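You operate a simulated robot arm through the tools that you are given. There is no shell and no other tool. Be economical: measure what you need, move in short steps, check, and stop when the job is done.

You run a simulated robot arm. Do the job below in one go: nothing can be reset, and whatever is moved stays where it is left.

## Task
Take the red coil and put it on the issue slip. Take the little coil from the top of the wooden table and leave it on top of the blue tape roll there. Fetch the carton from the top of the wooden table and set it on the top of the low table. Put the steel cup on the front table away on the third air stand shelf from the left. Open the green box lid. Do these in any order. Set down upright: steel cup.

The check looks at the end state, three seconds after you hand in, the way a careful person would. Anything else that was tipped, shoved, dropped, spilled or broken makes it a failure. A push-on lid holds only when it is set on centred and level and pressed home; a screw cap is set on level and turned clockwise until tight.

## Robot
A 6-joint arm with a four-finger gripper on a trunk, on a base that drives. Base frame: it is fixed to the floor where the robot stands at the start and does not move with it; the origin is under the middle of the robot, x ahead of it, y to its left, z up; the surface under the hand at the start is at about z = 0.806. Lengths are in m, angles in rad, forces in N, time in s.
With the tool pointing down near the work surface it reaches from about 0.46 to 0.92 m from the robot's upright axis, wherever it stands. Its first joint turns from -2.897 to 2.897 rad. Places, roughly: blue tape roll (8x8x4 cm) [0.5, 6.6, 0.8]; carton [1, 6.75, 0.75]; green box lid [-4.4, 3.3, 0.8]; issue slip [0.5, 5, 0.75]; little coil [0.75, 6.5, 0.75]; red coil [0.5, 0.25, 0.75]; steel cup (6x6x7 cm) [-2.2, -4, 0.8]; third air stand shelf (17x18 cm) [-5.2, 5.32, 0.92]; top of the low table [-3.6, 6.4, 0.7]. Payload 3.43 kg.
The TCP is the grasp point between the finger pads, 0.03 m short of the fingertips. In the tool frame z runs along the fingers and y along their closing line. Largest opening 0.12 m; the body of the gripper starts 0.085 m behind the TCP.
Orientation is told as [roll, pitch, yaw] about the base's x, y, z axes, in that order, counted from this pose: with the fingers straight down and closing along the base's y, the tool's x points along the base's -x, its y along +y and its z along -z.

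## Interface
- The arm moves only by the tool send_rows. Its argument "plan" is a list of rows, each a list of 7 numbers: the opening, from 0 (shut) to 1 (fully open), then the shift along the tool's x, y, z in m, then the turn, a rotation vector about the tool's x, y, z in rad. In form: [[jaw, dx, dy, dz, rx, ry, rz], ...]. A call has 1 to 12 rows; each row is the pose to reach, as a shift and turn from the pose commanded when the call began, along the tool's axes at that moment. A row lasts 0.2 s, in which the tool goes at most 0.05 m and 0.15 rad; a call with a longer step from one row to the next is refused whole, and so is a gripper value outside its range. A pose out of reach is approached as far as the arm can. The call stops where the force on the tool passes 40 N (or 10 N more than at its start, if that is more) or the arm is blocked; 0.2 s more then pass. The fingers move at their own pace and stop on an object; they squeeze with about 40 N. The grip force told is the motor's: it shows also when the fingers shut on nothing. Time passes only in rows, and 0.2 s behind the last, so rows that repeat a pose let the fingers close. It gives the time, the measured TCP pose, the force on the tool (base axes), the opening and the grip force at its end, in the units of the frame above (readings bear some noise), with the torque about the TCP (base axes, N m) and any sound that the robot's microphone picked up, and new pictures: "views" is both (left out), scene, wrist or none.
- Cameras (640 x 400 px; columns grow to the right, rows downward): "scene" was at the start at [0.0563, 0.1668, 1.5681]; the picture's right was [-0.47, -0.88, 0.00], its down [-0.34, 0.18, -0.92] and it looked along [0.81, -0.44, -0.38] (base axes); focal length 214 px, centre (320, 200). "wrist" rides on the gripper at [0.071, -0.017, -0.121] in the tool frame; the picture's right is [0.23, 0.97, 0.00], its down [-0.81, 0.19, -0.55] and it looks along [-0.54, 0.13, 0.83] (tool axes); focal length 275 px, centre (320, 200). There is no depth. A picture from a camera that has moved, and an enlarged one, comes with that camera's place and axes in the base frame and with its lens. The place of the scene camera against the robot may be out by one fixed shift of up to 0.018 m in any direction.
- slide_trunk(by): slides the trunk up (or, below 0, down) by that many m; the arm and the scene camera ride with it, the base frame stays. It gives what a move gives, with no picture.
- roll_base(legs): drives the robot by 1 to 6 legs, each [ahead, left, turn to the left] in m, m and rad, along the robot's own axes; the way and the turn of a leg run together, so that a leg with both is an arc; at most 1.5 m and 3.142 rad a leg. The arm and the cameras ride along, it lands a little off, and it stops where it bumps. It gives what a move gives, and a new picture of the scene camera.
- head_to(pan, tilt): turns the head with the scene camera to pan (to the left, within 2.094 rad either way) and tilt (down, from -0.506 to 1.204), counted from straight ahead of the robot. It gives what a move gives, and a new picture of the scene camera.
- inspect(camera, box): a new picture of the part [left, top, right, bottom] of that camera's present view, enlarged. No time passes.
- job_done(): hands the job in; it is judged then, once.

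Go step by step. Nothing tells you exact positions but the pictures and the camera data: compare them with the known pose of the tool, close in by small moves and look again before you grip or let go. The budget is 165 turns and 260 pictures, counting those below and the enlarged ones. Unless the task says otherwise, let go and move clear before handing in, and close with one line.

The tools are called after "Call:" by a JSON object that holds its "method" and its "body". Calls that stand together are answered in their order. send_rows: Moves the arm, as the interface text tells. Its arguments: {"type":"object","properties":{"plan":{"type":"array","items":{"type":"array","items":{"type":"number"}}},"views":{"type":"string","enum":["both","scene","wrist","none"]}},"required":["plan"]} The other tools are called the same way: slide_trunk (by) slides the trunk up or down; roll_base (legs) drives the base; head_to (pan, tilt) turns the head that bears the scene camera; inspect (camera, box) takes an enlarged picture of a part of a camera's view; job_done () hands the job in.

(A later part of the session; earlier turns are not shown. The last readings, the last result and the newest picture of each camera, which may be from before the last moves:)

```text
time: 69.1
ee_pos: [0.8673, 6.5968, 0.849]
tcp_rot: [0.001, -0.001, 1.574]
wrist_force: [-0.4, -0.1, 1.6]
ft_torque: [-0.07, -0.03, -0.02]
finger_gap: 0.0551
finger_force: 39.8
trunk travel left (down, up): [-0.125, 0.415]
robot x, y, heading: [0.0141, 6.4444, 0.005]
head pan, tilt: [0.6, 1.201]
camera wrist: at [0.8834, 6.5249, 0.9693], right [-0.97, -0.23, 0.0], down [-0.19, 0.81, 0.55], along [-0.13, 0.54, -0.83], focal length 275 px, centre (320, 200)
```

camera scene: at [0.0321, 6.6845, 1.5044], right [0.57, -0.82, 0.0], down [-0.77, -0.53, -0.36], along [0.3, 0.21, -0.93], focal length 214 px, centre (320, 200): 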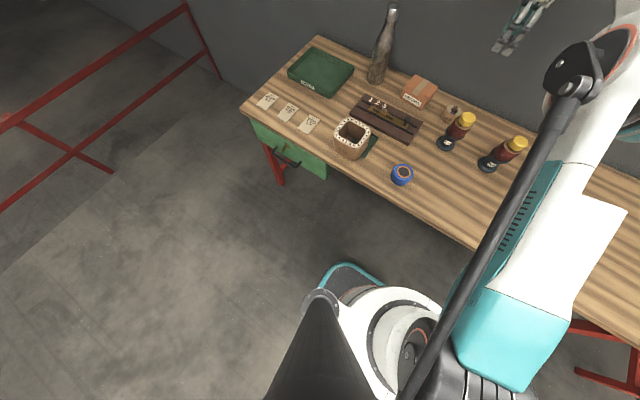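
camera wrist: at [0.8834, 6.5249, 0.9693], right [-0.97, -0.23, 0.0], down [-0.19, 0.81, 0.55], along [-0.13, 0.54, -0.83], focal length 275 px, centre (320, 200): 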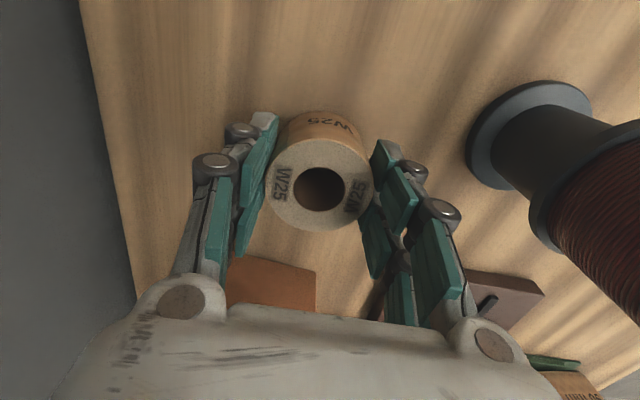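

Gripped (0.055). I'll lift straight up, then carry it to above the tape roll.

Call:
{"method": "send_rows", "body": {"plan": [[0.3, 0, 0, -0.04, 0, 0, 0], [0.3, 0, 0, -0.08, 0, 0, 0], [0.3, 0, 0, -0.12, 0, 0, 0], [0.3, 0, 0, -0.16, 0, 0, 0], [0.3, 0, 0, -0.2, 0, 0, 0], [0.3, 0, 0, -0.2, 0, 0, 0]], "views": "none"}}

Call:
{"method": "send_rows", "body": {"plan": [[0.3, 0, 0.04, 0, 0, 0, 0], [0.3, -0.005, 0.08, 0, 0, 0, 0], [0.3, -0.01, 0.12, 0, 0, 0, 0], [0.3, -0.015, 0.16, 0, 0, 0, 0], [0.3, -0.02, 0.2, 0, 0, 0, 0], [0.3, -0.025, 0.24, 0, 0, 0, 0], [0.3, -0.03, 0.28, 0, 0, 0, 0], [0.3, -0.035, 0.32, 0, 0, 0, 0], [0.3, -0.04, 0.359, 0, 0, 0, 0], [0.3, -0.04, 0.359, 0.04, 0, 0, 0], [0.3, -0.04, 0.359, 0.06, 0, 0, 0], [0.3, -0.04, 0.359, 0.06, 0, 0, 0]], "views": "both"}}

```text
time: 70.5
ee_pos: [0.8679, 6.5963, 1.0487]
tcp_rot: [-0.001, -0.001, 1.573]
wrist_force: [-0.4, -1.0, -0.7]
ft_torque: [0.02, -0.01, 0.01]
finger_gap: 0.0551
finger_force: 39.7
trunk travel left (down, up): [-0.125, 0.415]
robot x, y, heading: [0.0101, 6.4397, -0.003]
head pan, tilt: [0.6, 1.201]
```

```text
time: 73.1
ee_pos: [0.5092, 6.6363, 0.9886]
tcp_rot: [0.0, 0.0, 1.573]
wrist_force: [0.5, -0.2, -1.7]
ft_torque: [0.01, 0.0, 0.02]
finger_gap: 0.0555
finger_force: 40.0
trunk travel left (down, up): [-0.125, 0.415]
robot x, y, heading: [0.0145, 6.4416, 0.003]
head pan, tilt: [0.6, 1.201]
camera scene: at [0.0316, 6.6844, 1.5044], right [0.57, -0.82, 0.0], down [-0.77, -0.53, -0.36], along [0.3, 0.21, -0.93], focal length 214 px, centre (320, 200)
camera wrist: at [0.5249, 6.5642, 1.11], right [-0.97, -0.23, 0.0], down [-0.19, 0.81, 0.55], along [-0.13, 0.54, -0.83], focal length 275 px, centre (320, 200)
```

scene: 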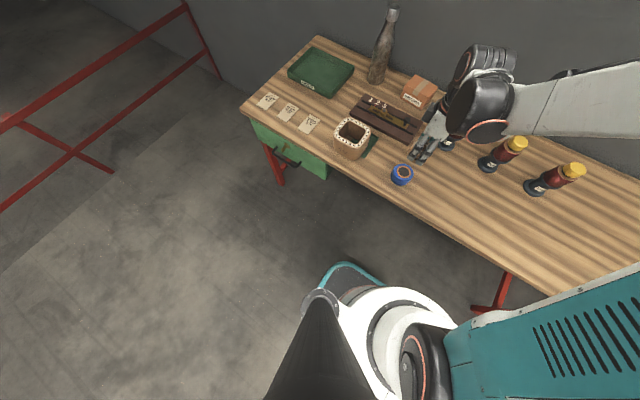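
wrist: 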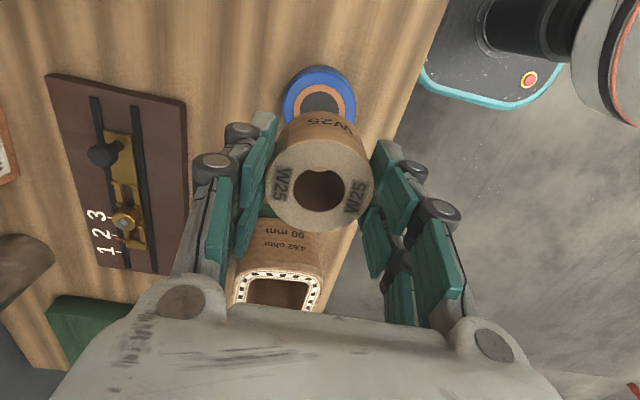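

I'll enlarge the view to locate the tape roll's centre precisely.

Call:
{"method": "inspect", "body": {"camera": "wrist", "box": [260, 50, 380, 125]}}

Call:
{"method": "inspect", "body": {"camera": "scene", "box": [360, 110, 456, 200]}}

```text
5.33 times, centred on (320, 88) of wrist
camera zoom: at [0.5249, 6.5642, 1.11], right [-0.97, -0.23, 0.0], down [-0.19, 0.81, 0.55], along [-0.13, 0.54, -0.83], focal length 1468 px, centre (320, 800)
```

zoom: 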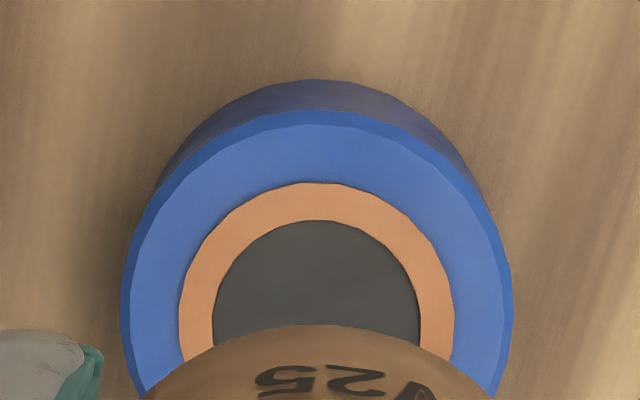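

```text
4.44 times, centred on (408, 155) of scene
camera zoom: at [0.0316, 6.6844, 1.5044], right [0.57, -0.82, 0.0], down [-0.77, -0.53, -0.36], along [0.3, 0.21, -0.93], focal length 953 px, centre (-71, 400)
```

zoom: 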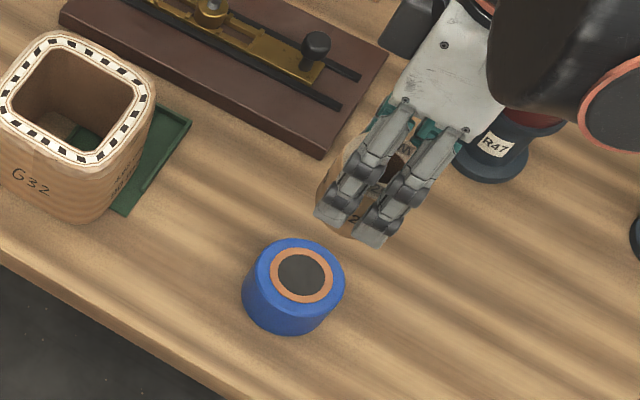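

The roll is centred at (0.508, 6.636), right under the coil. I'll lower to just above contact, then go in small steps.

Call:
{"method": "send_rows", "body": {"plan": [[0.3, 0.001, 0.001, 0.04, 0, 0, 0], [0.3, 0.001, 0.001, 0.075, 0, 0, 0], [0.3, 0.001, 0.001, 0.093, 0, 0, 0], [0.3, 0.001, 0.001, 0.093, 0, 0, 0]], "views": "wrist"}}

Call:
{"method": "inspect", "body": {"camera": "scene", "box": [360, 110, 456, 200]}}

Call:
{"method": "send_rows", "body": {"plan": [[0.3, 0, 0, 0.002, 0, 0, 0], [0.3, 0, 0, 0.004, 0, 0, 0], [0.3, 0, 0, 0.004, 0, 0, 0]], "views": "none"}}

```text
time: 74.1
ee_pos: [0.5081, 6.6343, 0.8937]
tcp_rot: [0.0, 0.0, 1.573]
wrist_force: [-0.5, -0.4, -0.9]
ft_torque: [0.02, -0.01, -0.01]
finger_gap: 0.0554
finger_force: 40.6
trunk travel left (down, up): [-0.125, 0.415]
robot x, y, heading: [0.0102, 6.4406, 0.0]
head pan, tilt: [0.6, 1.201]
camera wrist: at [0.5239, 6.5633, 1.0164], right [-0.97, -0.23, 0.0], down [-0.19, 0.81, 0.55], along [-0.13, 0.54, -0.83], focal length 275 px, centre (320, 200)
```

wrist: 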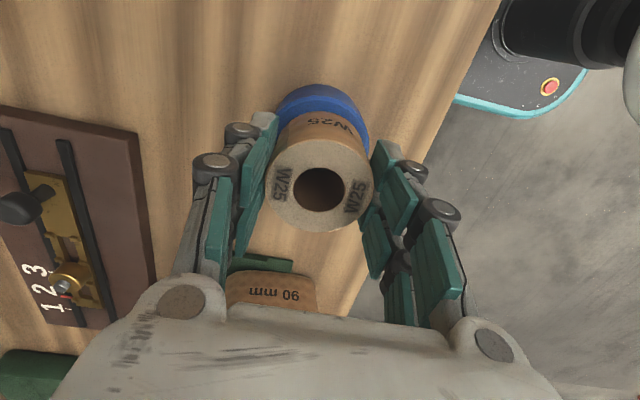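

```text
4.44 times, centred on (408, 155) of scene
camera zoom: at [0.032, 6.6845, 1.5044], right [0.57, -0.82, 0.0], down [-0.77, -0.53, -0.36], along [0.3, 0.21, -0.93], focal length 953 px, centre (-71, 400)
```

zoom: 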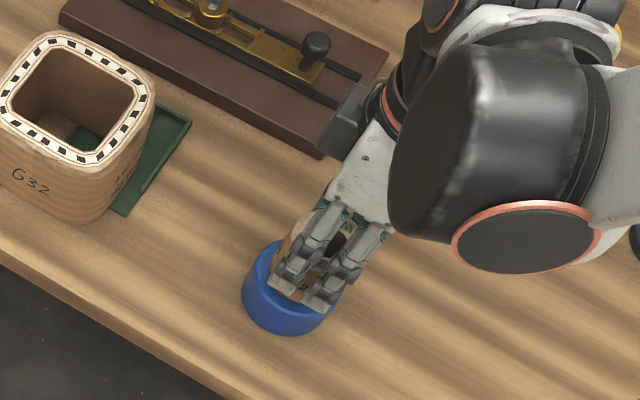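

```text
time: 74.9
ee_pos: [0.5083, 6.6339, 0.8915]
tcp_rot: [0.0, -0.001, 1.574]
wrist_force: [0.0, 0.2, -2.0]
ft_torque: [-0.01, 0.02, -0.04]
finger_gap: 0.0556
finger_force: 40.1
trunk travel left (down, up): [-0.125, 0.415]
robot x, y, heading: [0.0144, 6.4399, 0.001]
head pan, tilt: [0.6, 1.201]
```

Call:
{"method": "send_rows", "body": {"plan": [[0.3, 0, 0, 0.002, 0, 0, 0], [0.3, 0, 0, 0.003, 0, 0, 0], [0.3, 0, 0, 0.003, 0, 0, 0]], "views": "none"}}

```text
time: 75.7
ee_pos: [0.5089, 6.6351, 0.8886]
tcp_rot: [0.0, 0.002, 1.572]
wrist_force: [-0.1, -0.1, -2.0]
ft_torque: [0.0, -0.02, -0.01]
finger_gap: 0.0557
finger_force: 39.9
trunk travel left (down, up): [-0.125, 0.415]
robot x, y, heading: [0.0083, 6.443, 0.005]
head pan, tilt: [0.6, 1.201]
```

Call:
{"method": "send_rows", "body": {"plan": [[0.3, 0, 0, 0.0015, 0, 0, 0], [0.3, 0, 0, 0.0025, 0, 0, 0], [0.3, 0, 0, 0.0025, 0, 0, 0]], "views": "none"}}

```text
time: 76.5
ee_pos: [0.5077, 6.6347, 0.8875]
tcp_rot: [-0.003, 0.0, 1.572]
wrist_force: [1.6, 0.1, 27.8]
ft_torque: [0.01, 0.26, 0.05]
finger_gap: 0.0555
finger_force: 39.8
trunk travel left (down, up): [-0.125, 0.415]
robot x, y, heading: [0.0108, 6.444, -0.003]
head pan, tilt: [0.6, 1.201]
stopped in row 3: the force on the tool passed its limit at 41 N (the readings are from after the stop); the commanded pose is now the measured one
```

Contact made. I'll relieve slightly, open, and rise.

Call:
{"method": "send_rows", "body": {"plan": [[0.3, 0, 0, -0.001, 0, 0, 0], [0.5, 0, 0, -0.001, 0, 0, 0], [0.65, 0, 0, -0.001, 0, 0, 0], [0.65, 0, 0, -0.001, 0, 0, 0], [0.65, 0, 0, -0.03, 0, 0, 0], [0.65, 0, 0, -0.07, 0, 0, 0], [0.65, 0, 0, -0.11, 0, 0, 0], [0.65, 0, 0, -0.15, 0, 0, 0], [0.65, 0, 0, -0.19, 0, 0, 0], [0.65, 0, 0, -0.23, 0, 0, 0], [0.65, 0, 0, -0.23, 0, 0, 0]], "views": "both"}}

```text
time: 78.9
ee_pos: [0.5085, 6.6344, 1.1175]
tcp_rot: [-0.002, -0.002, 1.573]
wrist_force: [0.3, -0.3, -0.4]
ft_torque: [0.04, -0.04, 0.01]
finger_gap: 0.0781
finger_force: 0.1
trunk travel left (down, up): [-0.125, 0.415]
robot x, y, heading: [0.0159, 6.4437, 0.006]
head pan, tilt: [0.6, 1.201]
camera scene: at [0.0316, 6.6843, 1.5044], right [0.57, -0.82, 0.0], down [-0.77, -0.53, -0.36], along [0.3, 0.21, -0.93], focal length 214 px, centre (320, 200)
camera wrist: at [0.5243, 6.5633, 1.2388], right [-0.97, -0.23, 0.0], down [-0.19, 0.81, 0.55], along [-0.13, 0.54, -0.83], focal length 275 px, centre (320, 200)
```

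scene: 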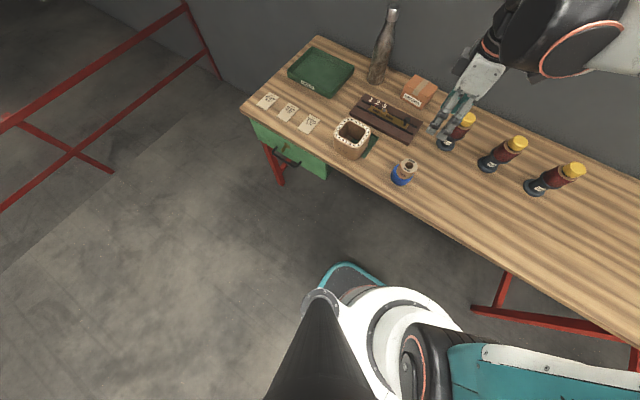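
wrist: 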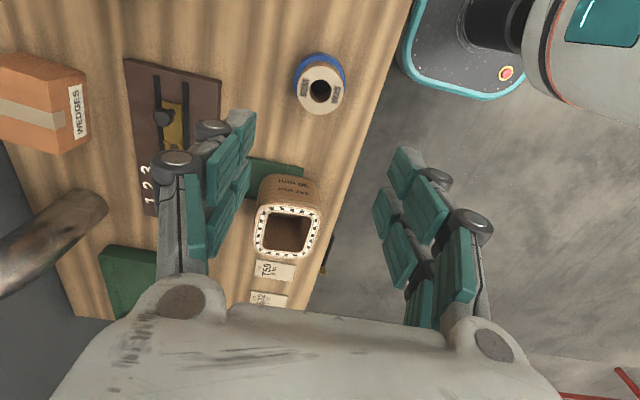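

The little coil sits on the tape roll. Now the carton at about (0.87, 6.74): I'll drive a bit closer for reach, then swing the tool back to yaw 0 above it.

Call:
{"method": "roll_base", "body": {"legs": [[0.08, 0.18, 0]]}}

Call:
{"method": "send_rows", "body": {"plan": [[1, 0, 0, 0, 0, 0, 0.145], [1, 0, -0.01, 0, 0, 0, 0.29], [1, 0.01, -0.03, 0, 0, 0, 0.435], [1, 0.02, -0.06, 0, 0, 0, 0.58], [1, 0.03, -0.09, 0, 0, 0, 0.725], [1, 0.04, -0.12, 0, 0, 0, 0.87], [1, 0.05, -0.15, 0, 0, 0, 1.015], [1, 0.06, -0.18, 0, 0, 0, 1.16], [1, 0.07, -0.2, 0.0, 0, 0, 1.305], [1, 0.07, -0.22, 0.0, 0, 0, 1.45], [1, 0.07, -0.22, 0.0, 0, 0, 1.5708], [1, 0.07, -0.22, 0.0, 0, 0, 1.5708]], "views": "both"}}

```text
time: 80.5
ee_pos: [0.5877, 6.8163, 1.117]
tcp_rot: [-0.002, 0.0, 1.575]
wrist_force: [-0.3, 0.4, -0.1]
ft_torque: [0.0, -0.01, 0.03]
finger_gap: 0.0779
finger_force: 0.1
trunk travel left (down, up): [-0.125, 0.415]
robot x, y, heading: [0.0886, 6.6258, 0.001]
head pan, tilt: [0.6, 1.201]
camera scene: at [0.1115, 6.8669, 1.5043], right [0.57, -0.82, 0.0], down [-0.77, -0.53, -0.36], along [0.3, 0.21, -0.93], focal length 214 px, centre (320, 200)
```

scene: 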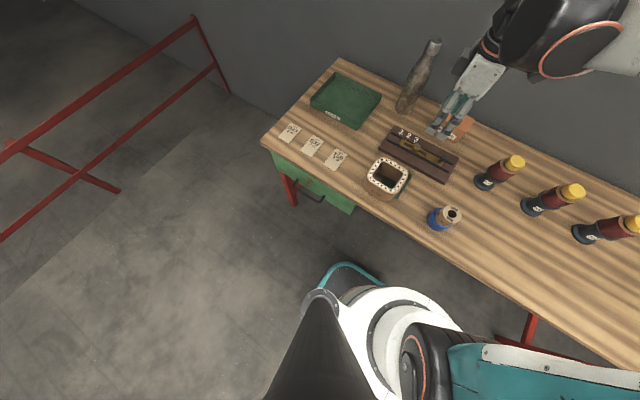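

```text
time: 83.1
ee_pos: [0.8078, 6.7487, 1.1168]
tcp_rot: [0.0, -0.003, 0.001]
wrist_force: [-0.7, 0.3, 0.8]
ft_torque: [0.0, -0.01, 0.0]
finger_gap: 0.12
finger_force: 0.0
trunk travel left (down, up): [-0.125, 0.415]
robot x, y, heading: [0.0952, 6.6201, -0.002]
head pan, tilt: [0.6, 1.201]
camera scene: at [0.1111, 6.8666, 1.5044], right [0.57, -0.82, 0.0], down [-0.77, -0.53, -0.36], along [0.3, 0.21, -0.93], focal length 214 px, centre (320, 200)
camera wrist: at [0.7358, 6.7309, 1.2381], right [-0.23, 0.97, 0.0], down [0.81, 0.19, 0.55], along [0.54, 0.13, -0.83], focal length 275 px, centre (320, 200)
```

scene: 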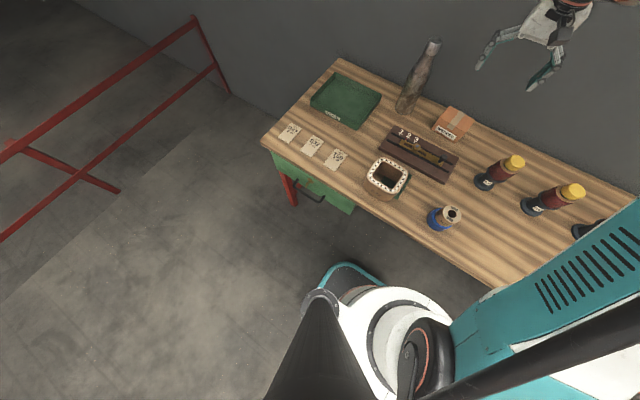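
wrist: 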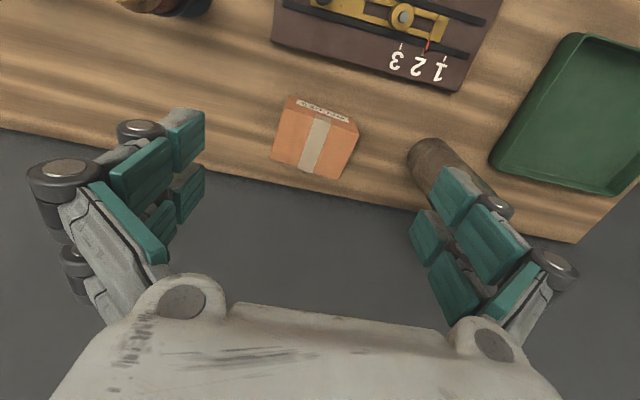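

Call:
{"method": "inspect", "body": {"camera": "wrist", "box": [256, 80, 384, 200]}}

Call:
{"method": "inspect", "body": {"camera": "scene", "box": [380, 60, 508, 160]}}

```text
3.33 times, centred on (320, 140) of wrist
camera zoom: at [0.7358, 6.7309, 1.2381], right [-0.23, 0.97, 0.0], down [0.81, 0.19, 0.55], along [0.54, 0.13, -0.83], focal length 918 px, centre (320, 400)
```

zoom: 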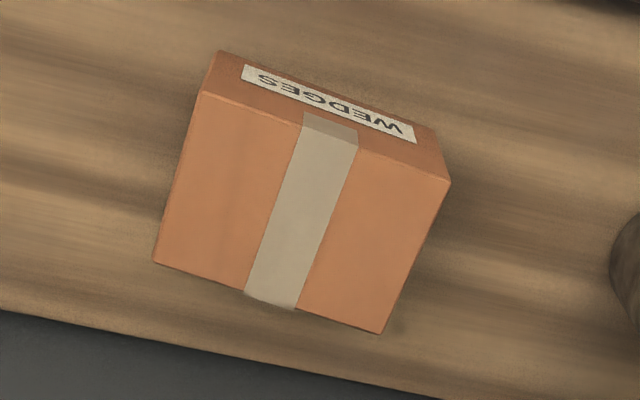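

```text
4.00 times, centred on (444, 110) of scene
camera zoom: at [0.1111, 6.8666, 1.5044], right [0.57, -0.82, 0.0], down [-0.77, -0.53, -0.36], along [0.3, 0.21, -0.93], focal length 858 px, centre (-176, 560)
```

zoom: 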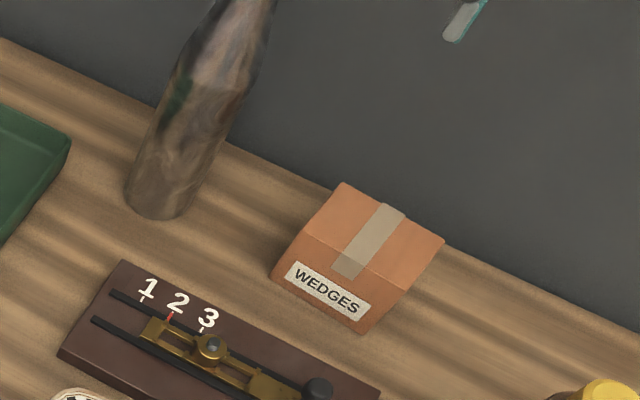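

The carton's top is centred at about (0.893, 6.760), about 0.11 × 0.08 m and turned about -6°. I'll grip across the 0.08 side, so yaw is about 1.47; I'll move above with that yaw.

Call:
{"method": "send_rows", "body": {"plan": [[0.82, -0.01, 0, 0, 0, 0, -0.145], [0.82, -0.02, 0, 0, 0, 0, -0.29], [0.82, -0.03, 0, 0, 0, 0, -0.435], [0.82, -0.04, 0, 0, 0, 0, -0.58], [0.82, -0.05, 0, 0, 0, 0, -0.725], [0.82, -0.06, 0.005, 0, 0, 0, -0.87], [0.82, -0.07, 0.01, 0, 0, 0, -1.015], [0.82, -0.08, 0.011, 0, 0, 0, -1.16], [0.82, -0.085, 0.011, 0.02, 0, 0, -1.305], [0.82, -0.085, 0.011, 0.05, 0, 0, -1.44], [0.82, -0.085, 0.011, 0.08, 0, 0, -1.47], [0.82, -0.085, 0.011, 0.1, 0, 0, -1.47]], "views": "both"}}

```text
time: 85.7
ee_pos: [0.8934, 6.7598, 1.0173]
tcp_rot: [-0.002, 0.001, 1.474]
wrist_force: [-0.6, -0.7, -0.1]
ft_torque: [0.0, -0.02, 0.0]
finger_gap: 0.0983
finger_force: 0.0
trunk travel left (down, up): [-0.125, 0.415]
robot x, y, heading: [0.0896, 6.6257, 0.003]
head pan, tilt: [0.6, 1.201]
camera scene: at [0.1116, 6.8667, 1.5044], right [0.57, -0.82, 0.0], down [-0.77, -0.53, -0.36], along [0.3, 0.21, -0.93], focal length 214 px, centre (320, 200)
camera wrist: at [0.9021, 6.6864, 1.1378], right [-0.99, -0.14, 0.0], down [-0.11, 0.83, 0.55], along [-0.07, 0.55, -0.83], focal length 275 px, centre (320, 200)
```

scene: 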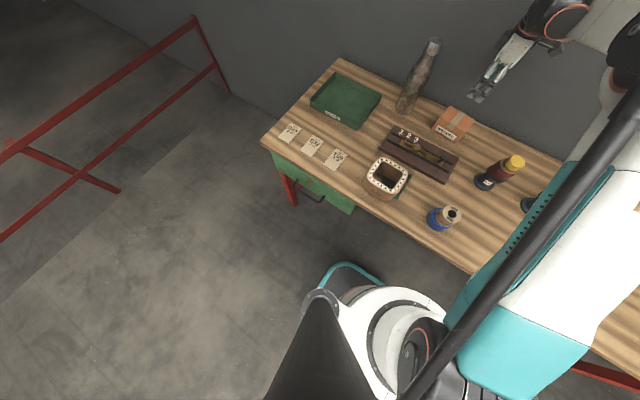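
wrist: 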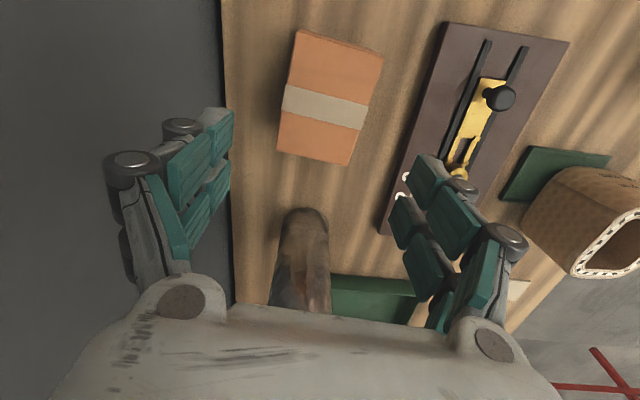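

The carton's centre agrees at (0.890, 6.760). Descending to grip.

Call:
{"method": "send_rows", "body": {"plan": [[0.82, 0, 0.003, 0.04, 0, 0, 0], [0.82, 0, 0.003, 0.08, 0, 0, 0], [0.82, 0, 0.003, 0.12, 0, 0, 0], [0.82, 0, 0.003, 0.15, 0, 0, 0], [0.82, 0, 0.003, 0.17, 0, 0, 0], [0.82, 0, 0.003, 0.171, 0, 0, 0], [0.55, 0, 0.003, 0.171, 0, 0, 0], [0.55, 0, 0.003, 0.171, 0, 0, 0], [0.55, 0, 0.003, 0.171, 0, 0, 0]], "views": "wrist"}}

```text
time: 87.7
ee_pos: [0.8898, 6.7595, 0.8462]
tcp_rot: [-0.001, 0.0, 1.473]
wrist_force: [-0.7, 0.3, 2.8]
ft_torque: [-0.02, 0.13, -0.17]
finger_gap: 0.0799
finger_force: 39.6
trunk travel left (down, up): [-0.125, 0.415]
robot x, y, heading: [0.0933, 6.6219, 0.0]
head pan, tilt: [0.6, 1.201]
camera wrist: at [0.899, 6.6868, 0.9678], right [-0.99, -0.13, 0.0], down [-0.11, 0.83, 0.55], along [-0.07, 0.55, -0.83], focal length 275 px, centre (320, 200)
```

wrist: 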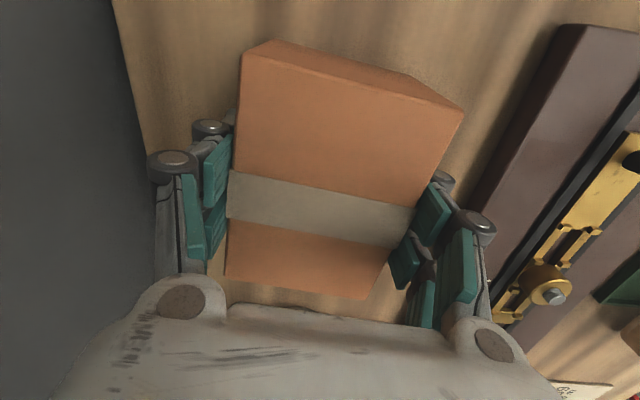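

Gripped at 0.080. I'll lift, retract the arm toward the robot, and back away from the table.

Call:
{"method": "send_rows", "body": {"plan": [[0.55, 0, 0, -0.02, 0, 0, 0], [0.55, 0, 0, -0.06, 0, 0, 0], [0.55, 0, 0, -0.1, 0, 0, 0], [0.55, 0, 0, -0.14, 0, 0, 0], [0.55, 0, 0, -0.18, 0, 0, 0], [0.55, 0, 0, -0.22, 0, 0, 0], [0.55, 0, 0.04, -0.24, 0, 0, 0], [0.55, 0, 0.08, -0.26, 0, 0, 0], [0.55, 0, 0.12, -0.26, 0, 0, 0], [0.55, 0, 0.16, -0.26, 0, 0, 0], [0.55, 0, 0.2, -0.26, 0, 0, 0], [0.55, 0, 0.24, -0.26, 0, 0, 0]], "views": "none"}}

Call:
{"method": "roll_base", "body": {"legs": [[-0.65, -0.1, 0]]}}

Call:
{"method": "head_to", "body": {"pan": 2.09, "tilt": 0.35}}

```text
time: 90.3
ee_pos: [0.6512, 6.7836, 1.1062]
tcp_rot: [-0.002, 0.002, 1.473]
wrist_force: [0.2, 0.4, -3.0]
ft_torque: [0.01, 0.02, 0.02]
finger_gap: 0.0799
finger_force: 39.7
trunk travel left (down, up): [-0.125, 0.415]
robot x, y, heading: [0.0912, 6.624, 0.007]
head pan, tilt: [0.6, 1.201]
```

```text
time: 94.0
ee_pos: [-0.0002, 6.6829, 1.1073]
tcp_rot: [-0.001, -0.001, 1.472]
wrist_force: [-0.8, 0.0, -3.0]
ft_torque: [0.01, -0.01, 0.0]
finger_gap: 0.0796
finger_force: 40.1
trunk travel left (down, up): [-0.125, 0.415]
robot x, y, heading: [-0.5596, 6.5249, 0.005]
head pan, tilt: [0.6, 1.201]
camera scene: at [-0.5397, 6.7654, 1.5044], right [0.57, -0.82, 0.0], down [-0.77, -0.53, -0.36], along [0.3, 0.21, -0.93], focal length 214 px, centre (320, 200)
```

scene: 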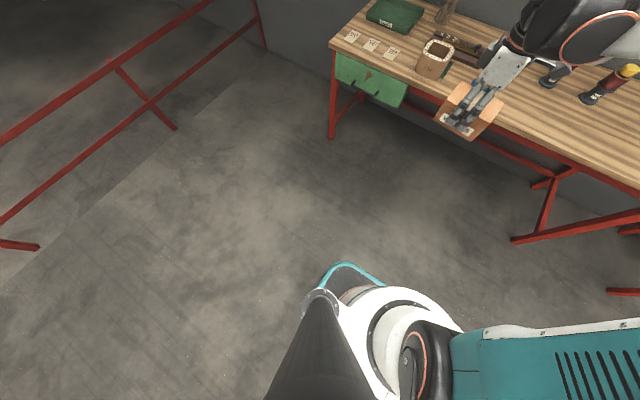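

```text
time: 95.5
ee_pos: [-0.0005, 6.6838, 1.106]
tcp_rot: [-0.003, 0.0, 1.471]
wrist_force: [-0.2, 0.1, -3.0]
ft_torque: [0.0, -0.01, 0.0]
finger_gap: 0.0793
finger_force: 39.7
trunk travel left (down, up): [-0.125, 0.415]
robot x, y, heading: [-0.5583, 6.5219, 0.003]
head pan, tilt: [2.089, 0.351]
camera scene: at [-0.6319, 6.8145, 1.5717], right [0.87, 0.5, 0.0], down [0.17, -0.3, -0.94], along [-0.47, 0.81, -0.34], focal length 214 px, centre (320, 200)
```

scene: 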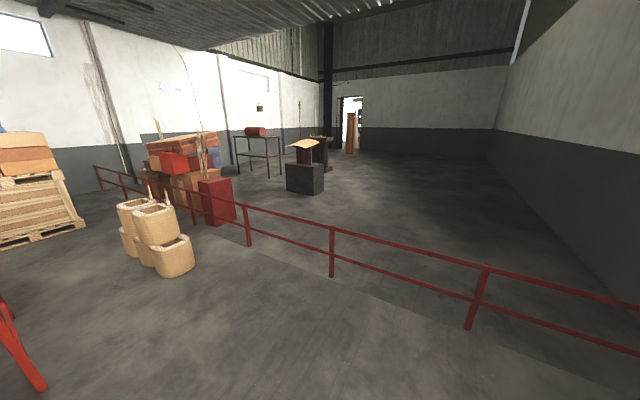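

The railing is at y ≈ 8. I'll turn left in place to look toward -x, where the low table should be.

Call:
{"method": "roll_base", "body": {"legs": [[0, 0, 1.57]]}}

Call:
{"method": "head_to", "body": {"pan": 1.3, "tilt": 0.35}}

Call:
{"method": "head_to", "body": {"pan": 2.09, "tilt": 0.35}}

```text
time: 99.8
ee_pos: [-0.7202, 7.0825, 1.1066]
tcp_rot: [-0.001, 0.001, 3.044]
wrist_force: [0.1, 0.5, -2.7]
ft_torque: [0.02, 0.03, 0.02]
finger_gap: 0.0799
finger_force: 39.7
trunk travel left (down, up): [-0.125, 0.415]
robot x, y, heading: [-0.5625, 6.518, 1.574]
head pan, tilt: [2.089, 0.351]
camera scene: at [-0.8464, 6.467, 1.5718], right [-0.5, 0.87, 0.0], down [0.3, 0.17, -0.94], along [-0.81, -0.47, -0.34], focal length 214 px, centre (320, 200)
```

scene: 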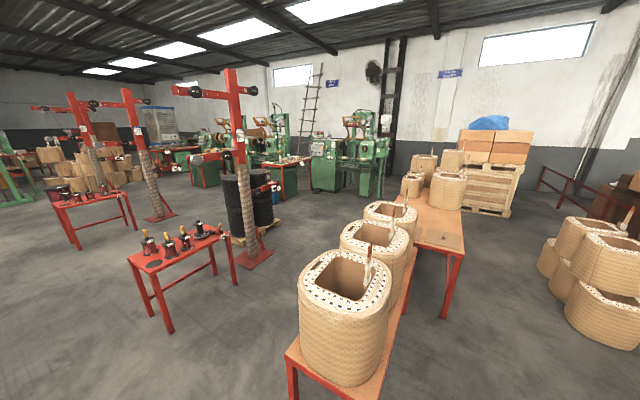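

```text
time: 100.9
ee_pos: [-0.721, 7.0829, 1.1057]
tcp_rot: [-0.001, -0.002, 3.044]
wrist_force: [0.9, -0.1, -3.3]
ft_torque: [0.01, 0.01, -0.01]
finger_gap: 0.0797
finger_force: 40.0
trunk travel left (down, up): [-0.125, 0.415]
robot x, y, heading: [-0.5625, 6.5262, 1.572]
head pan, tilt: [1.3, 0.351]
camera scene: at [-0.8555, 6.5379, 1.5717], right [0.26, 0.96, 0.0], down [0.33, -0.09, -0.94], along [-0.91, 0.25, -0.34], focal length 214 px, centre (320, 200)
```

scene: 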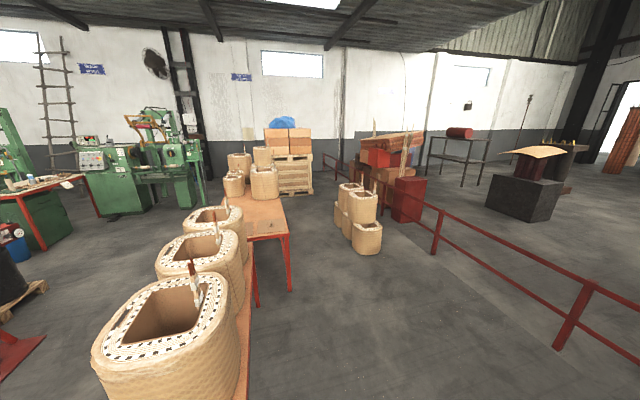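

```text
time: 102.0
ee_pos: [-0.7186, 7.083, 1.1062]
tcp_rot: [-0.001, 0.002, 3.043]
wrist_force: [-0.4, -0.4, -3.6]
ft_torque: [0.0, 0.01, 0.0]
finger_gap: 0.0798
finger_force: 39.9
trunk travel left (down, up): [-0.125, 0.415]
robot x, y, heading: [-0.5601, 6.5238, 1.573]
head pan, tilt: [2.089, 0.351]
camera scene: at [-0.8465, 6.4671, 1.5718], right [-0.5, 0.87, 0.0], down [0.3, 0.17, -0.94], along [-0.81, -0.47, -0.34], focal length 214 px, centre (320, 200)
```

scene: 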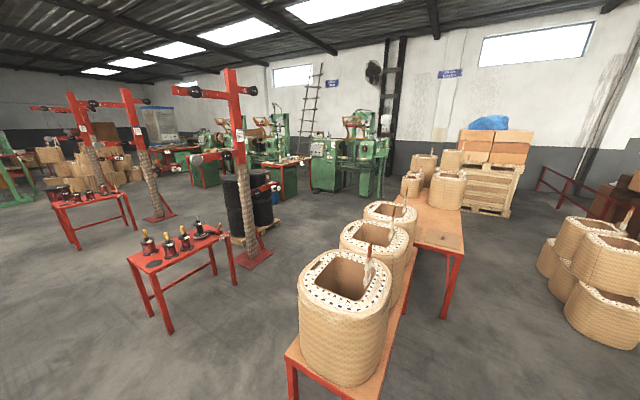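

I see a table of tan rolls (north edge y ≈ 6.4) and, beyond it, the low table with a free near end around (-2.6, 6.55). I'll move to y ≈ 6.9, turn to face -x and go ahead.

Call:
{"method": "roll_base", "body": {"legs": [[0.4, 0, 0], [0, 0, 1.57], [1.0, 0, 0]]}}

Call:
{"method": "head_to", "body": {"pan": 0.35, "tilt": 0.5}}

```text
time: 113.2
ee_pos: [-2.125, 6.7506, 1.1067]
tcp_rot: [-0.001, 0.001, -1.661]
wrist_force: [-0.5, -0.2, -2.7]
ft_torque: [0.02, 0.02, 0.02]
finger_gap: 0.0795
finger_force: 40.0
trunk travel left (down, up): [-0.125, 0.415]
robot x, y, heading: [-1.5658, 6.9138, -3.128]
head pan, tilt: [2.089, 0.351]
camera scene: at [-1.5031, 6.6456, 1.5718], right [-0.86, -0.5, 0.0], down [-0.17, 0.3, -0.94], along [0.47, -0.81, -0.34], focal length 214 px, centre (320, 200)
```

scene: 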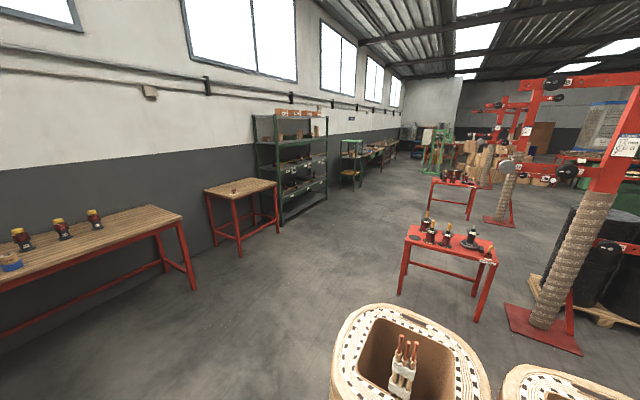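

```text
time: 114.9
ee_pos: [-2.1256, 6.7516, 1.1055]
tcp_rot: [-0.003, 0.0, -1.662]
wrist_force: [-0.7, -0.1, -3.8]
ft_torque: [0.02, 0.03, 0.0]
finger_gap: 0.0795
finger_force: 40.4
trunk travel left (down, up): [-0.125, 0.415]
robot x, y, heading: [-1.5669, 6.9155, -3.128]
head pan, tilt: [0.351, 0.499]
camera scene: at [-1.6351, 6.6939, 1.5581], right [-0.35, 0.94, 0.0], down [0.45, 0.17, -0.88], along [-0.82, -0.31, -0.48], focal length 214 px, centre (320, 200)
```

scene: 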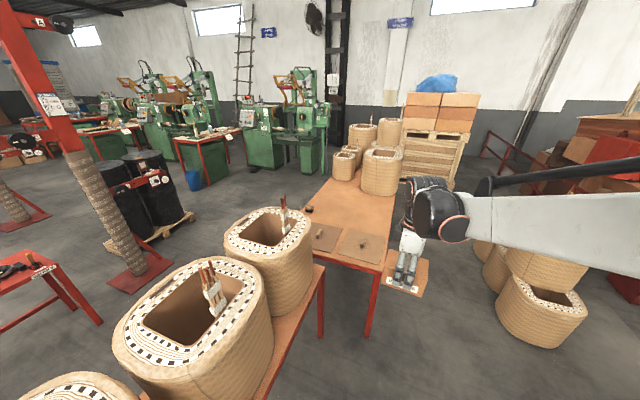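

The low table's near end has two flat brown panels; behind them the top is free. I'll zoom.

Call:
{"method": "inspect", "body": {"camera": "scene", "box": [290, 140, 450, 280]}}

Call:
{"method": "inspect", "body": {"camera": "wrist", "box": [0, 0, 640, 400]}}

```text
2.86 times, centred on (370, 210) of scene
camera zoom: at [-1.6351, 6.6939, 1.5581], right [-0.35, 0.94, 0.0], down [0.45, 0.17, -0.88], along [-0.82, -0.31, -0.48], focal length 613 px, centre (177, 171)
```

zoom: 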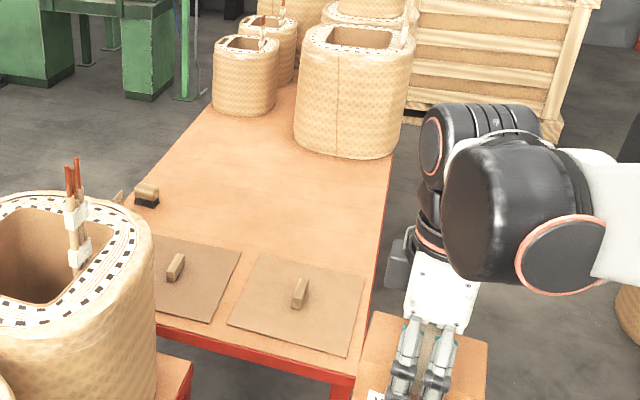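

```text
1.00 times, centred on (320, 200) of wrist (not enlarged: the box is as wide or as high as the picture)
camera zoom: at [-2.1358, 6.8244, 1.2277], right [0.99, 0.14, 0.0], down [0.12, -0.82, 0.55], along [0.08, -0.55, -0.83], focal length 275 px, centre (320, 200)
```

zoom: 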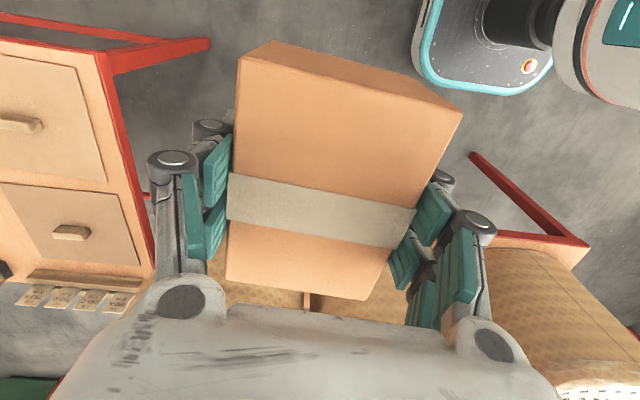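

The free patch on the low table is x ≈ -3.25…-2.78, y ≈ 6.35…6.7. I'll position the base at about (-2.45, 7.08), in the gap between the table and the roll stack.

Call:
{"method": "roll_base", "body": {"legs": [[0, -0.165, -0.012], [0.88, 0, 0]]}}

Call:
{"method": "head_to", "body": {"pan": 0.9, "tilt": 0.7}}

```text
time: 120.6
ee_pos: [-3.0094, 6.9275, 1.1062]
tcp_rot: [-0.001, 0.0, -1.676]
wrist_force: [0.0, 0.5, -3.9]
ft_torque: [-0.01, -0.02, 0.02]
finger_gap: 0.0797
finger_force: 40.2
trunk travel left (down, up): [-0.125, 0.415]
robot x, y, heading: [-2.449, 7.0827, 3.139]
head pan, tilt: [0.351, 0.499]
camera scene: at [-2.5222, 6.8631, 1.558], right [-0.34, 0.94, 0.0], down [0.45, 0.16, -0.88], along [-0.83, -0.3, -0.48], focal length 214 px, centre (320, 200)
```

scene: 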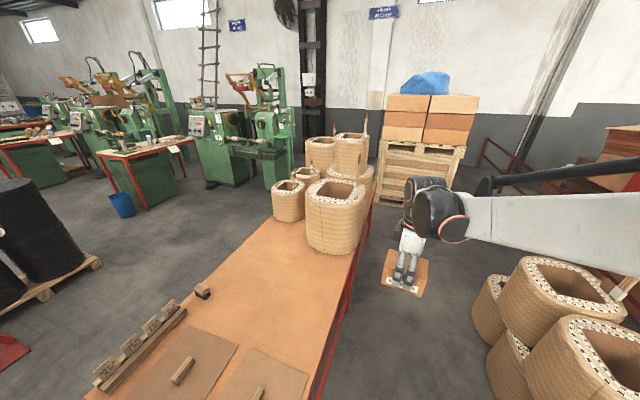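

```text
time: 121.6
ee_pos: [-3.01, 6.9275, 1.1063]
tcp_rot: [-0.002, 0.001, -1.679]
wrist_force: [-0.5, 0.3, -3.1]
ft_torque: [-0.01, 0.03, -0.01]
finger_gap: 0.0798
finger_force: 40.3
trunk travel left (down, up): [-0.125, 0.415]
robot x, y, heading: [-2.4496, 7.0847, 3.138]
head pan, tilt: [0.901, 0.7]
camera scene: at [-2.4896, 6.8277, 1.5404], right [-0.78, 0.62, 0.0], down [0.4, 0.5, -0.76], along [-0.48, -0.6, -0.64], focal length 214 px, centre (320, 200)
```

scene: 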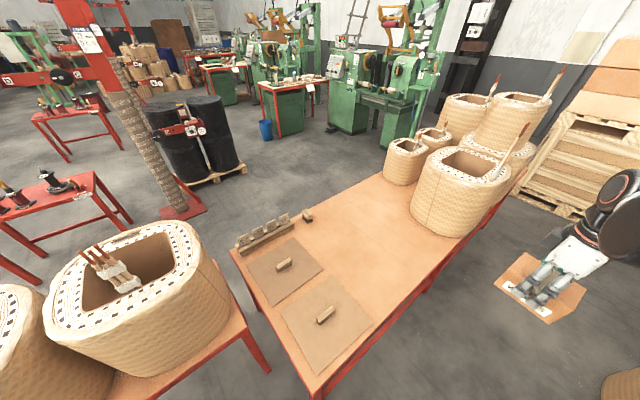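

Free target spot on the low table: (-3.03, 6.52). I'll move the hand over it and lower partway.

Call:
{"method": "send_rows", "body": {"plan": [[0.55, -0.045, 0.003, 0, 0, 0, 0], [0.55, -0.09, 0.005, 0, 0, 0, 0], [0.55, -0.135, 0.008, 0, 0, 0, 0], [0.55, -0.18, 0.01, 0, 0, 0, 0], [0.55, -0.225, 0.012, 0, 0, 0, 0], [0.55, -0.27, 0.015, 0, 0, 0, 0], [0.55, -0.315, 0.018, 0, 0, 0, 0], [0.55, -0.36, 0.02, 0, 0, 0, 0], [0.55, -0.4, 0.023, 0.0, 0, 0, 0], [0.55, -0.407, 0.023, 0.04, 0, 0, 0], [0.55, -0.407, 0.023, 0.08, 0, 0, 0], [0.55, -0.407, 0.023, 0.12, 0, 0, 0]], "views": "none"}}

Call:
{"method": "send_rows", "body": {"plan": [[0.55, 0, 0, 0.04, 0, 0, 0], [0.55, 0, 0, 0.08, 0, 0, 0], [0.55, 0, 0, 0.12, 0, 0, 0], [0.55, 0, 0, 0.14, 0, 0, 0], [0.55, 0, 0, 0.14, 0, 0, 0]], "views": "both"}}

```text
time: 124.2
ee_pos: [-3.0293, 6.5203, 0.987]
tcp_rot: [-0.003, -0.001, -1.676]
wrist_force: [-0.4, 0.1, -3.7]
ft_torque: [-0.04, -0.02, -0.02]
finger_gap: 0.0797
finger_force: 39.9
trunk travel left (down, up): [-0.125, 0.415]
robot x, y, heading: [-2.4498, 7.0856, 3.134]
head pan, tilt: [0.901, 0.7]
```

```text
time: 125.4
ee_pos: [-3.0308, 6.521, 0.8466]
tcp_rot: [-0.002, 0.001, -1.675]
wrist_force: [0.1, 0.4, -2.8]
ft_torque: [0.0, 0.0, 0.01]
finger_gap: 0.0798
finger_force: 39.4
trunk travel left (down, up): [-0.125, 0.415]
robot x, y, heading: [-2.4528, 7.0818, 3.142]
head pan, tilt: [0.901, 0.7]
camera scene: at [-2.4897, 6.8273, 1.5403], right [-0.78, 0.62, 0.0], down [0.4, 0.5, -0.76], along [-0.48, -0.6, -0.64], focal length 214 px, centre (320, 200)
camera wrist: at [-3.0409, 6.5928, 0.9677], right [0.99, 0.13, 0.0], down [0.11, -0.83, 0.55], along [0.07, -0.55, -0.83], focal length 275 px, centre (320, 200)
```

scene: 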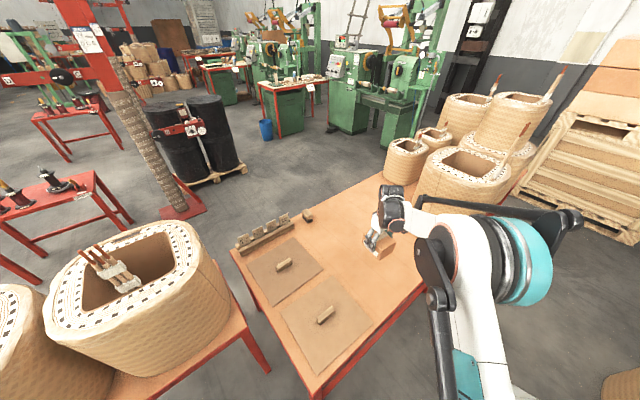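
wrist: 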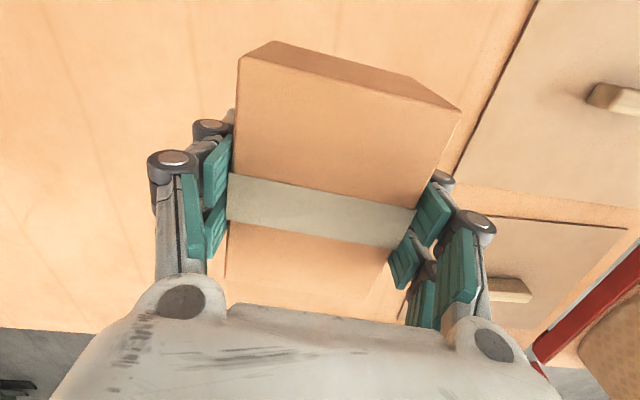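

Clear of the panels. I'll lower in steps and watch the force.

Call:
{"method": "send_rows", "body": {"plan": [[0.55, 0, 0, 0.02, 0, 0, 0], [0.55, 0, 0, 0.04, 0, 0, 0], [0.55, 0, 0, 0.045, 0, 0, 0], [0.55, 0, 0, 0.05, 0, 0, 0], [0.55, 0, 0, 0.053, 0, 0, 0], [0.55, 0, 0, 0.056, 0, 0, 0], [0.55, 0, 0, 0.059, 0, 0, 0], [0.55, 0, 0, 0.059, 0, 0, 0]], "views": "wrist"}}

```text
time: 127.2
ee_pos: [-3.0302, 6.5199, 0.7875]
tcp_rot: [-0.002, 0.0, -1.677]
wrist_force: [-0.6, -0.2, -2.4]
ft_torque: [0.01, -0.01, 0.01]
finger_gap: 0.0798
finger_force: 39.8
trunk travel left (down, up): [-0.125, 0.415]
robot x, y, heading: [-2.4482, 7.0864, 3.138]
head pan, tilt: [0.901, 0.7]
camera wrist: at [-3.0407, 6.5926, 0.9086], right [0.99, 0.13, 0.0], down [0.11, -0.83, 0.55], along [0.07, -0.55, -0.83], focal length 275 px, centre (320, 200)
```

wrist: 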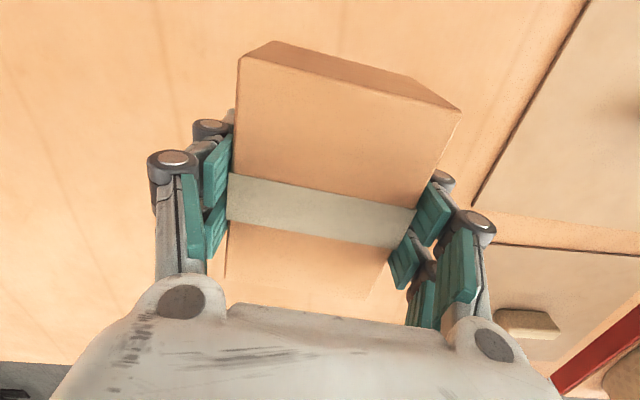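

Not yet in contact; continuing down slowly.

Call:
{"method": "send_rows", "body": {"plan": [[0.55, 0, 0, 0.004, 0, 0, 0], [0.55, 0, 0, 0.008, 0, 0, 0], [0.55, 0, 0, 0.012, 0, 0, 0], [0.55, 0, 0, 0.016, 0, 0, 0], [0.55, 0, 0, 0.02, 0, 0, 0], [0.55, 0, 0, 0.024, 0, 0, 0], [0.55, 0, 0, 0.028, 0, 0, 0], [0.55, 0, 0, 0.032, 0, 0, 0], [0.55, 0, 0, 0.036, 0, 0, 0], [0.55, 0, 0, 0.04, 0, 0, 0], [0.55, 0, 0, 0.04, 0, 0, 0]], "views": "wrist"}}

```text
time: 129.6
ee_pos: [-3.0308, 6.5203, 0.7475]
tcp_rot: [-0.001, -0.001, -1.675]
wrist_force: [0.1, 0.0, -2.5]
ft_torque: [0.0, -0.03, 0.01]
finger_gap: 0.0798
finger_force: 39.7
trunk travel left (down, up): [-0.125, 0.415]
robot x, y, heading: [-2.453, 7.0852, 3.141]
head pan, tilt: [0.901, 0.7]
camera wrist: at [-3.0411, 6.5924, 0.8684], right [0.99, 0.13, 0.0], down [0.11, -0.83, 0.55], along [0.07, -0.55, -0.83], focal length 275 px, centre (320, 200)
```

wrist: 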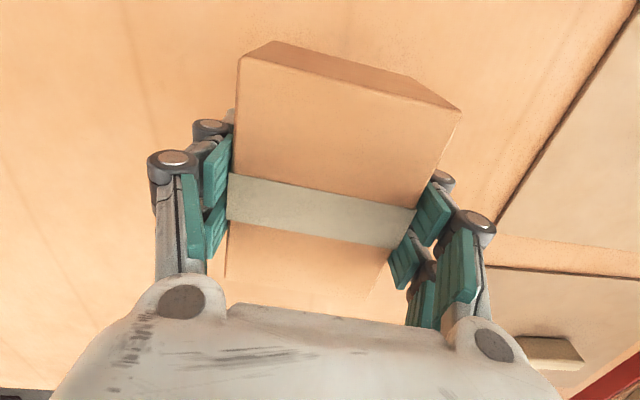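

Call:
{"method": "send_rows", "body": {"plan": [[0.55, 0, 0, 0.008, 0, 0, 0], [0.55, 0, 0, 0.016, 0, 0, 0], [0.55, 0, 0, 0.024, 0, 0, 0], [0.55, 0, 0, 0.03, 0, 0, 0], [0.55, 0, 0, 0.034, 0, 0, 0], [0.55, 0, 0, 0.038, 0, 0, 0], [0.55, 0, 0, 0.041, 0, 0, 0], [0.55, 0, 0, 0.044, 0, 0, 0], [0.55, 0, 0, 0.047, 0, 0, 0], [0.55, 0, 0, 0.05, 0, 0, 0], [0.55, 0, 0, 0.05, 0, 0, 0]], "views": "wrist"}}

```text
time: 132.0
ee_pos: [-3.0297, 6.522, 0.7003]
tcp_rot: [-0.003, -0.002, -1.675]
wrist_force: [-0.7, -0.2, 37.6]
ft_torque: [0.07, 0.1, 0.03]
finger_gap: 0.0799
finger_force: 39.8
trunk travel left (down, up): [-0.125, 0.415]
robot x, y, heading: [-2.4494, 7.0844, 3.134]
head pan, tilt: [0.901, 0.7]
camera wrist: at [-3.04, 6.594, 0.8209], right [0.99, 0.13, 0.0], down [0.11, -0.83, 0.55], along [0.07, -0.55, -0.83], focal length 275 px, centre (320, 200)
```

wrist: 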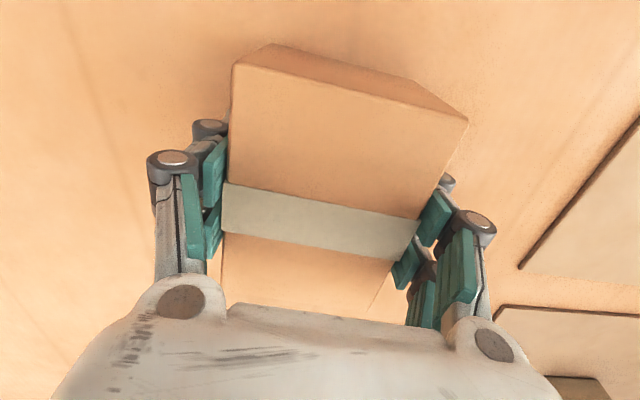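

In contact at TCP z ≈ 0.700. Releasing and rising.

Call:
{"method": "send_rows", "body": {"plan": [[0.55, 0, 0, -0.002, 0, 0, 0], [0.7, 0, 0, -0.002, 0, 0, 0], [0.85, 0, 0, -0.002, 0, 0, 0], [0.85, 0, 0, -0.002, 0, 0, 0], [0.85, 0, 0, -0.03, 0, 0, 0], [0.85, 0, 0, -0.07, 0, 0, 0], [0.85, 0, 0, -0.11, 0, 0, 0], [0.85, 0, 0, -0.16, 0, 0, 0], [0.85, 0, 0, -0.21, 0, 0, 0], [0.85, 0, 0, -0.26, 0, 0, 0], [0.85, 0, 0, -0.31, 0, 0, 0], [0.85, 0, 0, -0.36, 0, 0, 0]], "views": "none"}}

Call:
{"method": "send_rows", "body": {"plan": [[0.85, 0.045, 0, -0.01, 0, 0, 0], [0.85, 0.09, 0, -0.02, 0, 0, 0], [0.85, 0.135, 0, -0.03, 0, 0, 0], [0.85, 0.18, 0, -0.04, 0, 0, 0], [0.85, 0.225, -0.0, -0.05, 0, 0, 0], [0.85, 0.27, 0, -0.05, 0, 0, 0], [0.85, 0.31, 0, -0.05, 0, 0, 0], [0.85, 0.35, 0, -0.05, 0, 0, 0]], "views": "scene"}}

```text
time: 134.6
ee_pos: [-3.0297, 6.5204, 1.0584]
tcp_rot: [-0.002, 0.001, -1.676]
wrist_force: [-0.3, 1.0, 0.3]
ft_torque: [0.0, -0.01, -0.01]
finger_gap: 0.1019
finger_force: 0.5
trunk travel left (down, up): [-0.125, 0.415]
robot x, y, heading: [-2.4493, 7.0848, 3.139]
head pan, tilt: [0.901, 0.7]
```

```text
time: 136.4
ee_pos: [-2.9932, 6.8671, 1.1075]
tcp_rot: [-0.001, 0.0, -1.675]
wrist_force: [-0.5, -0.3, -0.1]
ft_torque: [0.02, -0.01, -0.02]
finger_gap: 0.1019
finger_force: 0.1
trunk travel left (down, up): [-0.125, 0.415]
robot x, y, heading: [-2.4506, 7.0802, 3.14]
head pan, tilt: [0.901, 0.7]
camera scene: at [-2.489, 6.8279, 1.5404], right [-0.78, 0.62, 0.0], down [0.4, 0.5, -0.77], along [-0.48, -0.6, -0.64], focal length 214 px, centre (320, 200)
```

scene: 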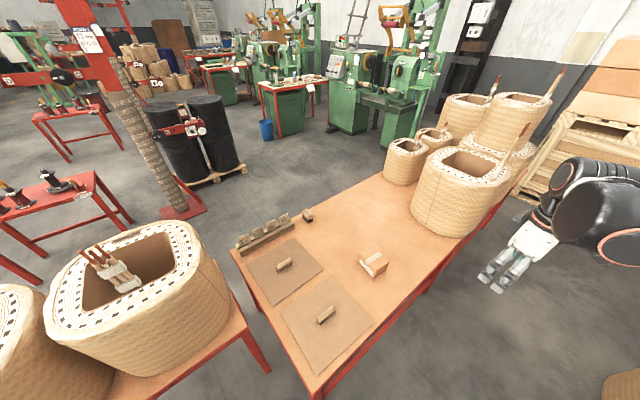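

The carton rests on the low table. Next I'll go round the roll table's east end and into the aisle at y ≈ 5.35, heading west toward the air stand and green box.

Call:
{"method": "roll_base", "body": {"legs": [[-1.45, 0, 0], [-0.5, 0, 0], [0, 1.2, 0], [0, 0.53, 0]]}}

Call:
{"method": "head_to", "body": {"pan": 0.2, "tilt": 0.3}}

```text
time: 154.5
ee_pos: [-1.0098, 5.1334, 1.1073]
tcp_rot: [-0.002, 0.001, -1.653]
wrist_force: [0.3, -0.5, -0.4]
ft_torque: [0.03, 0.01, -0.01]
finger_gap: 0.102
finger_force: 0.1
trunk travel left (down, up): [-0.125, 0.415]
robot x, y, heading: [-0.4717, 5.3643, -3.126]
head pan, tilt: [0.901, 0.7]
camera scene: at [-0.5052, 5.1056, 1.5403], right [-0.8, 0.61, 0.0], down [0.39, 0.51, -0.76], along [-0.46, -0.61, -0.64], focal length 214 px, centre (320, 200)
```

scene: 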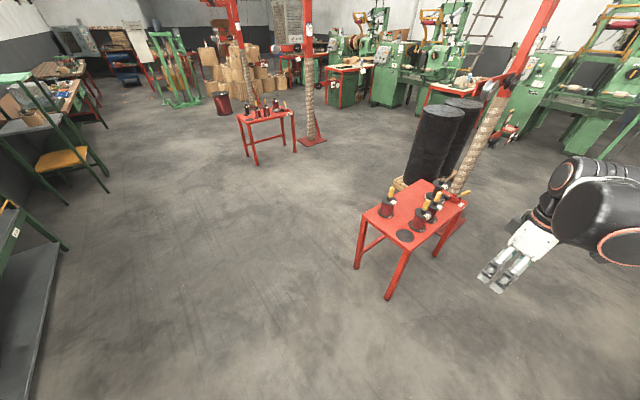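

```text
time: 155.6
ee_pos: [-1.0103, 5.1334, 1.1077]
tcp_rot: [-0.002, 0.002, -1.653]
wrist_force: [-1.0, -0.1, 0.1]
ft_torque: [-0.02, 0.0, -0.03]
finger_gap: 0.1018
finger_force: 0.0
trunk travel left (down, up): [-0.125, 0.415]
robot x, y, heading: [-0.4739, 5.365, -3.121]
head pan, tilt: [0.201, 0.3]
camera scene: at [-0.5448, 5.1529, 1.5764], right [-0.22, 0.98, 0.0], down [0.29, 0.07, -0.96], along [-0.93, -0.21, -0.3], focal length 214 px, centre (320, 200)
```

scene: 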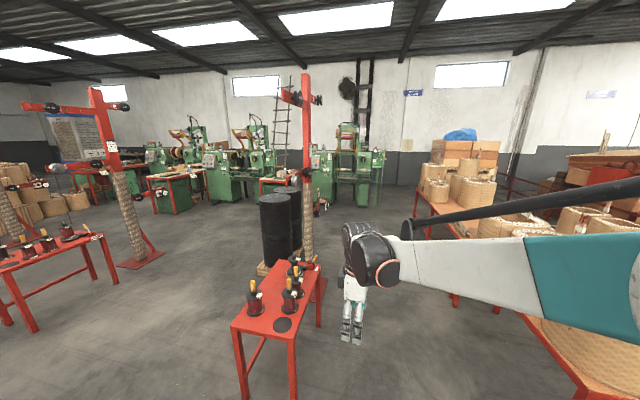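

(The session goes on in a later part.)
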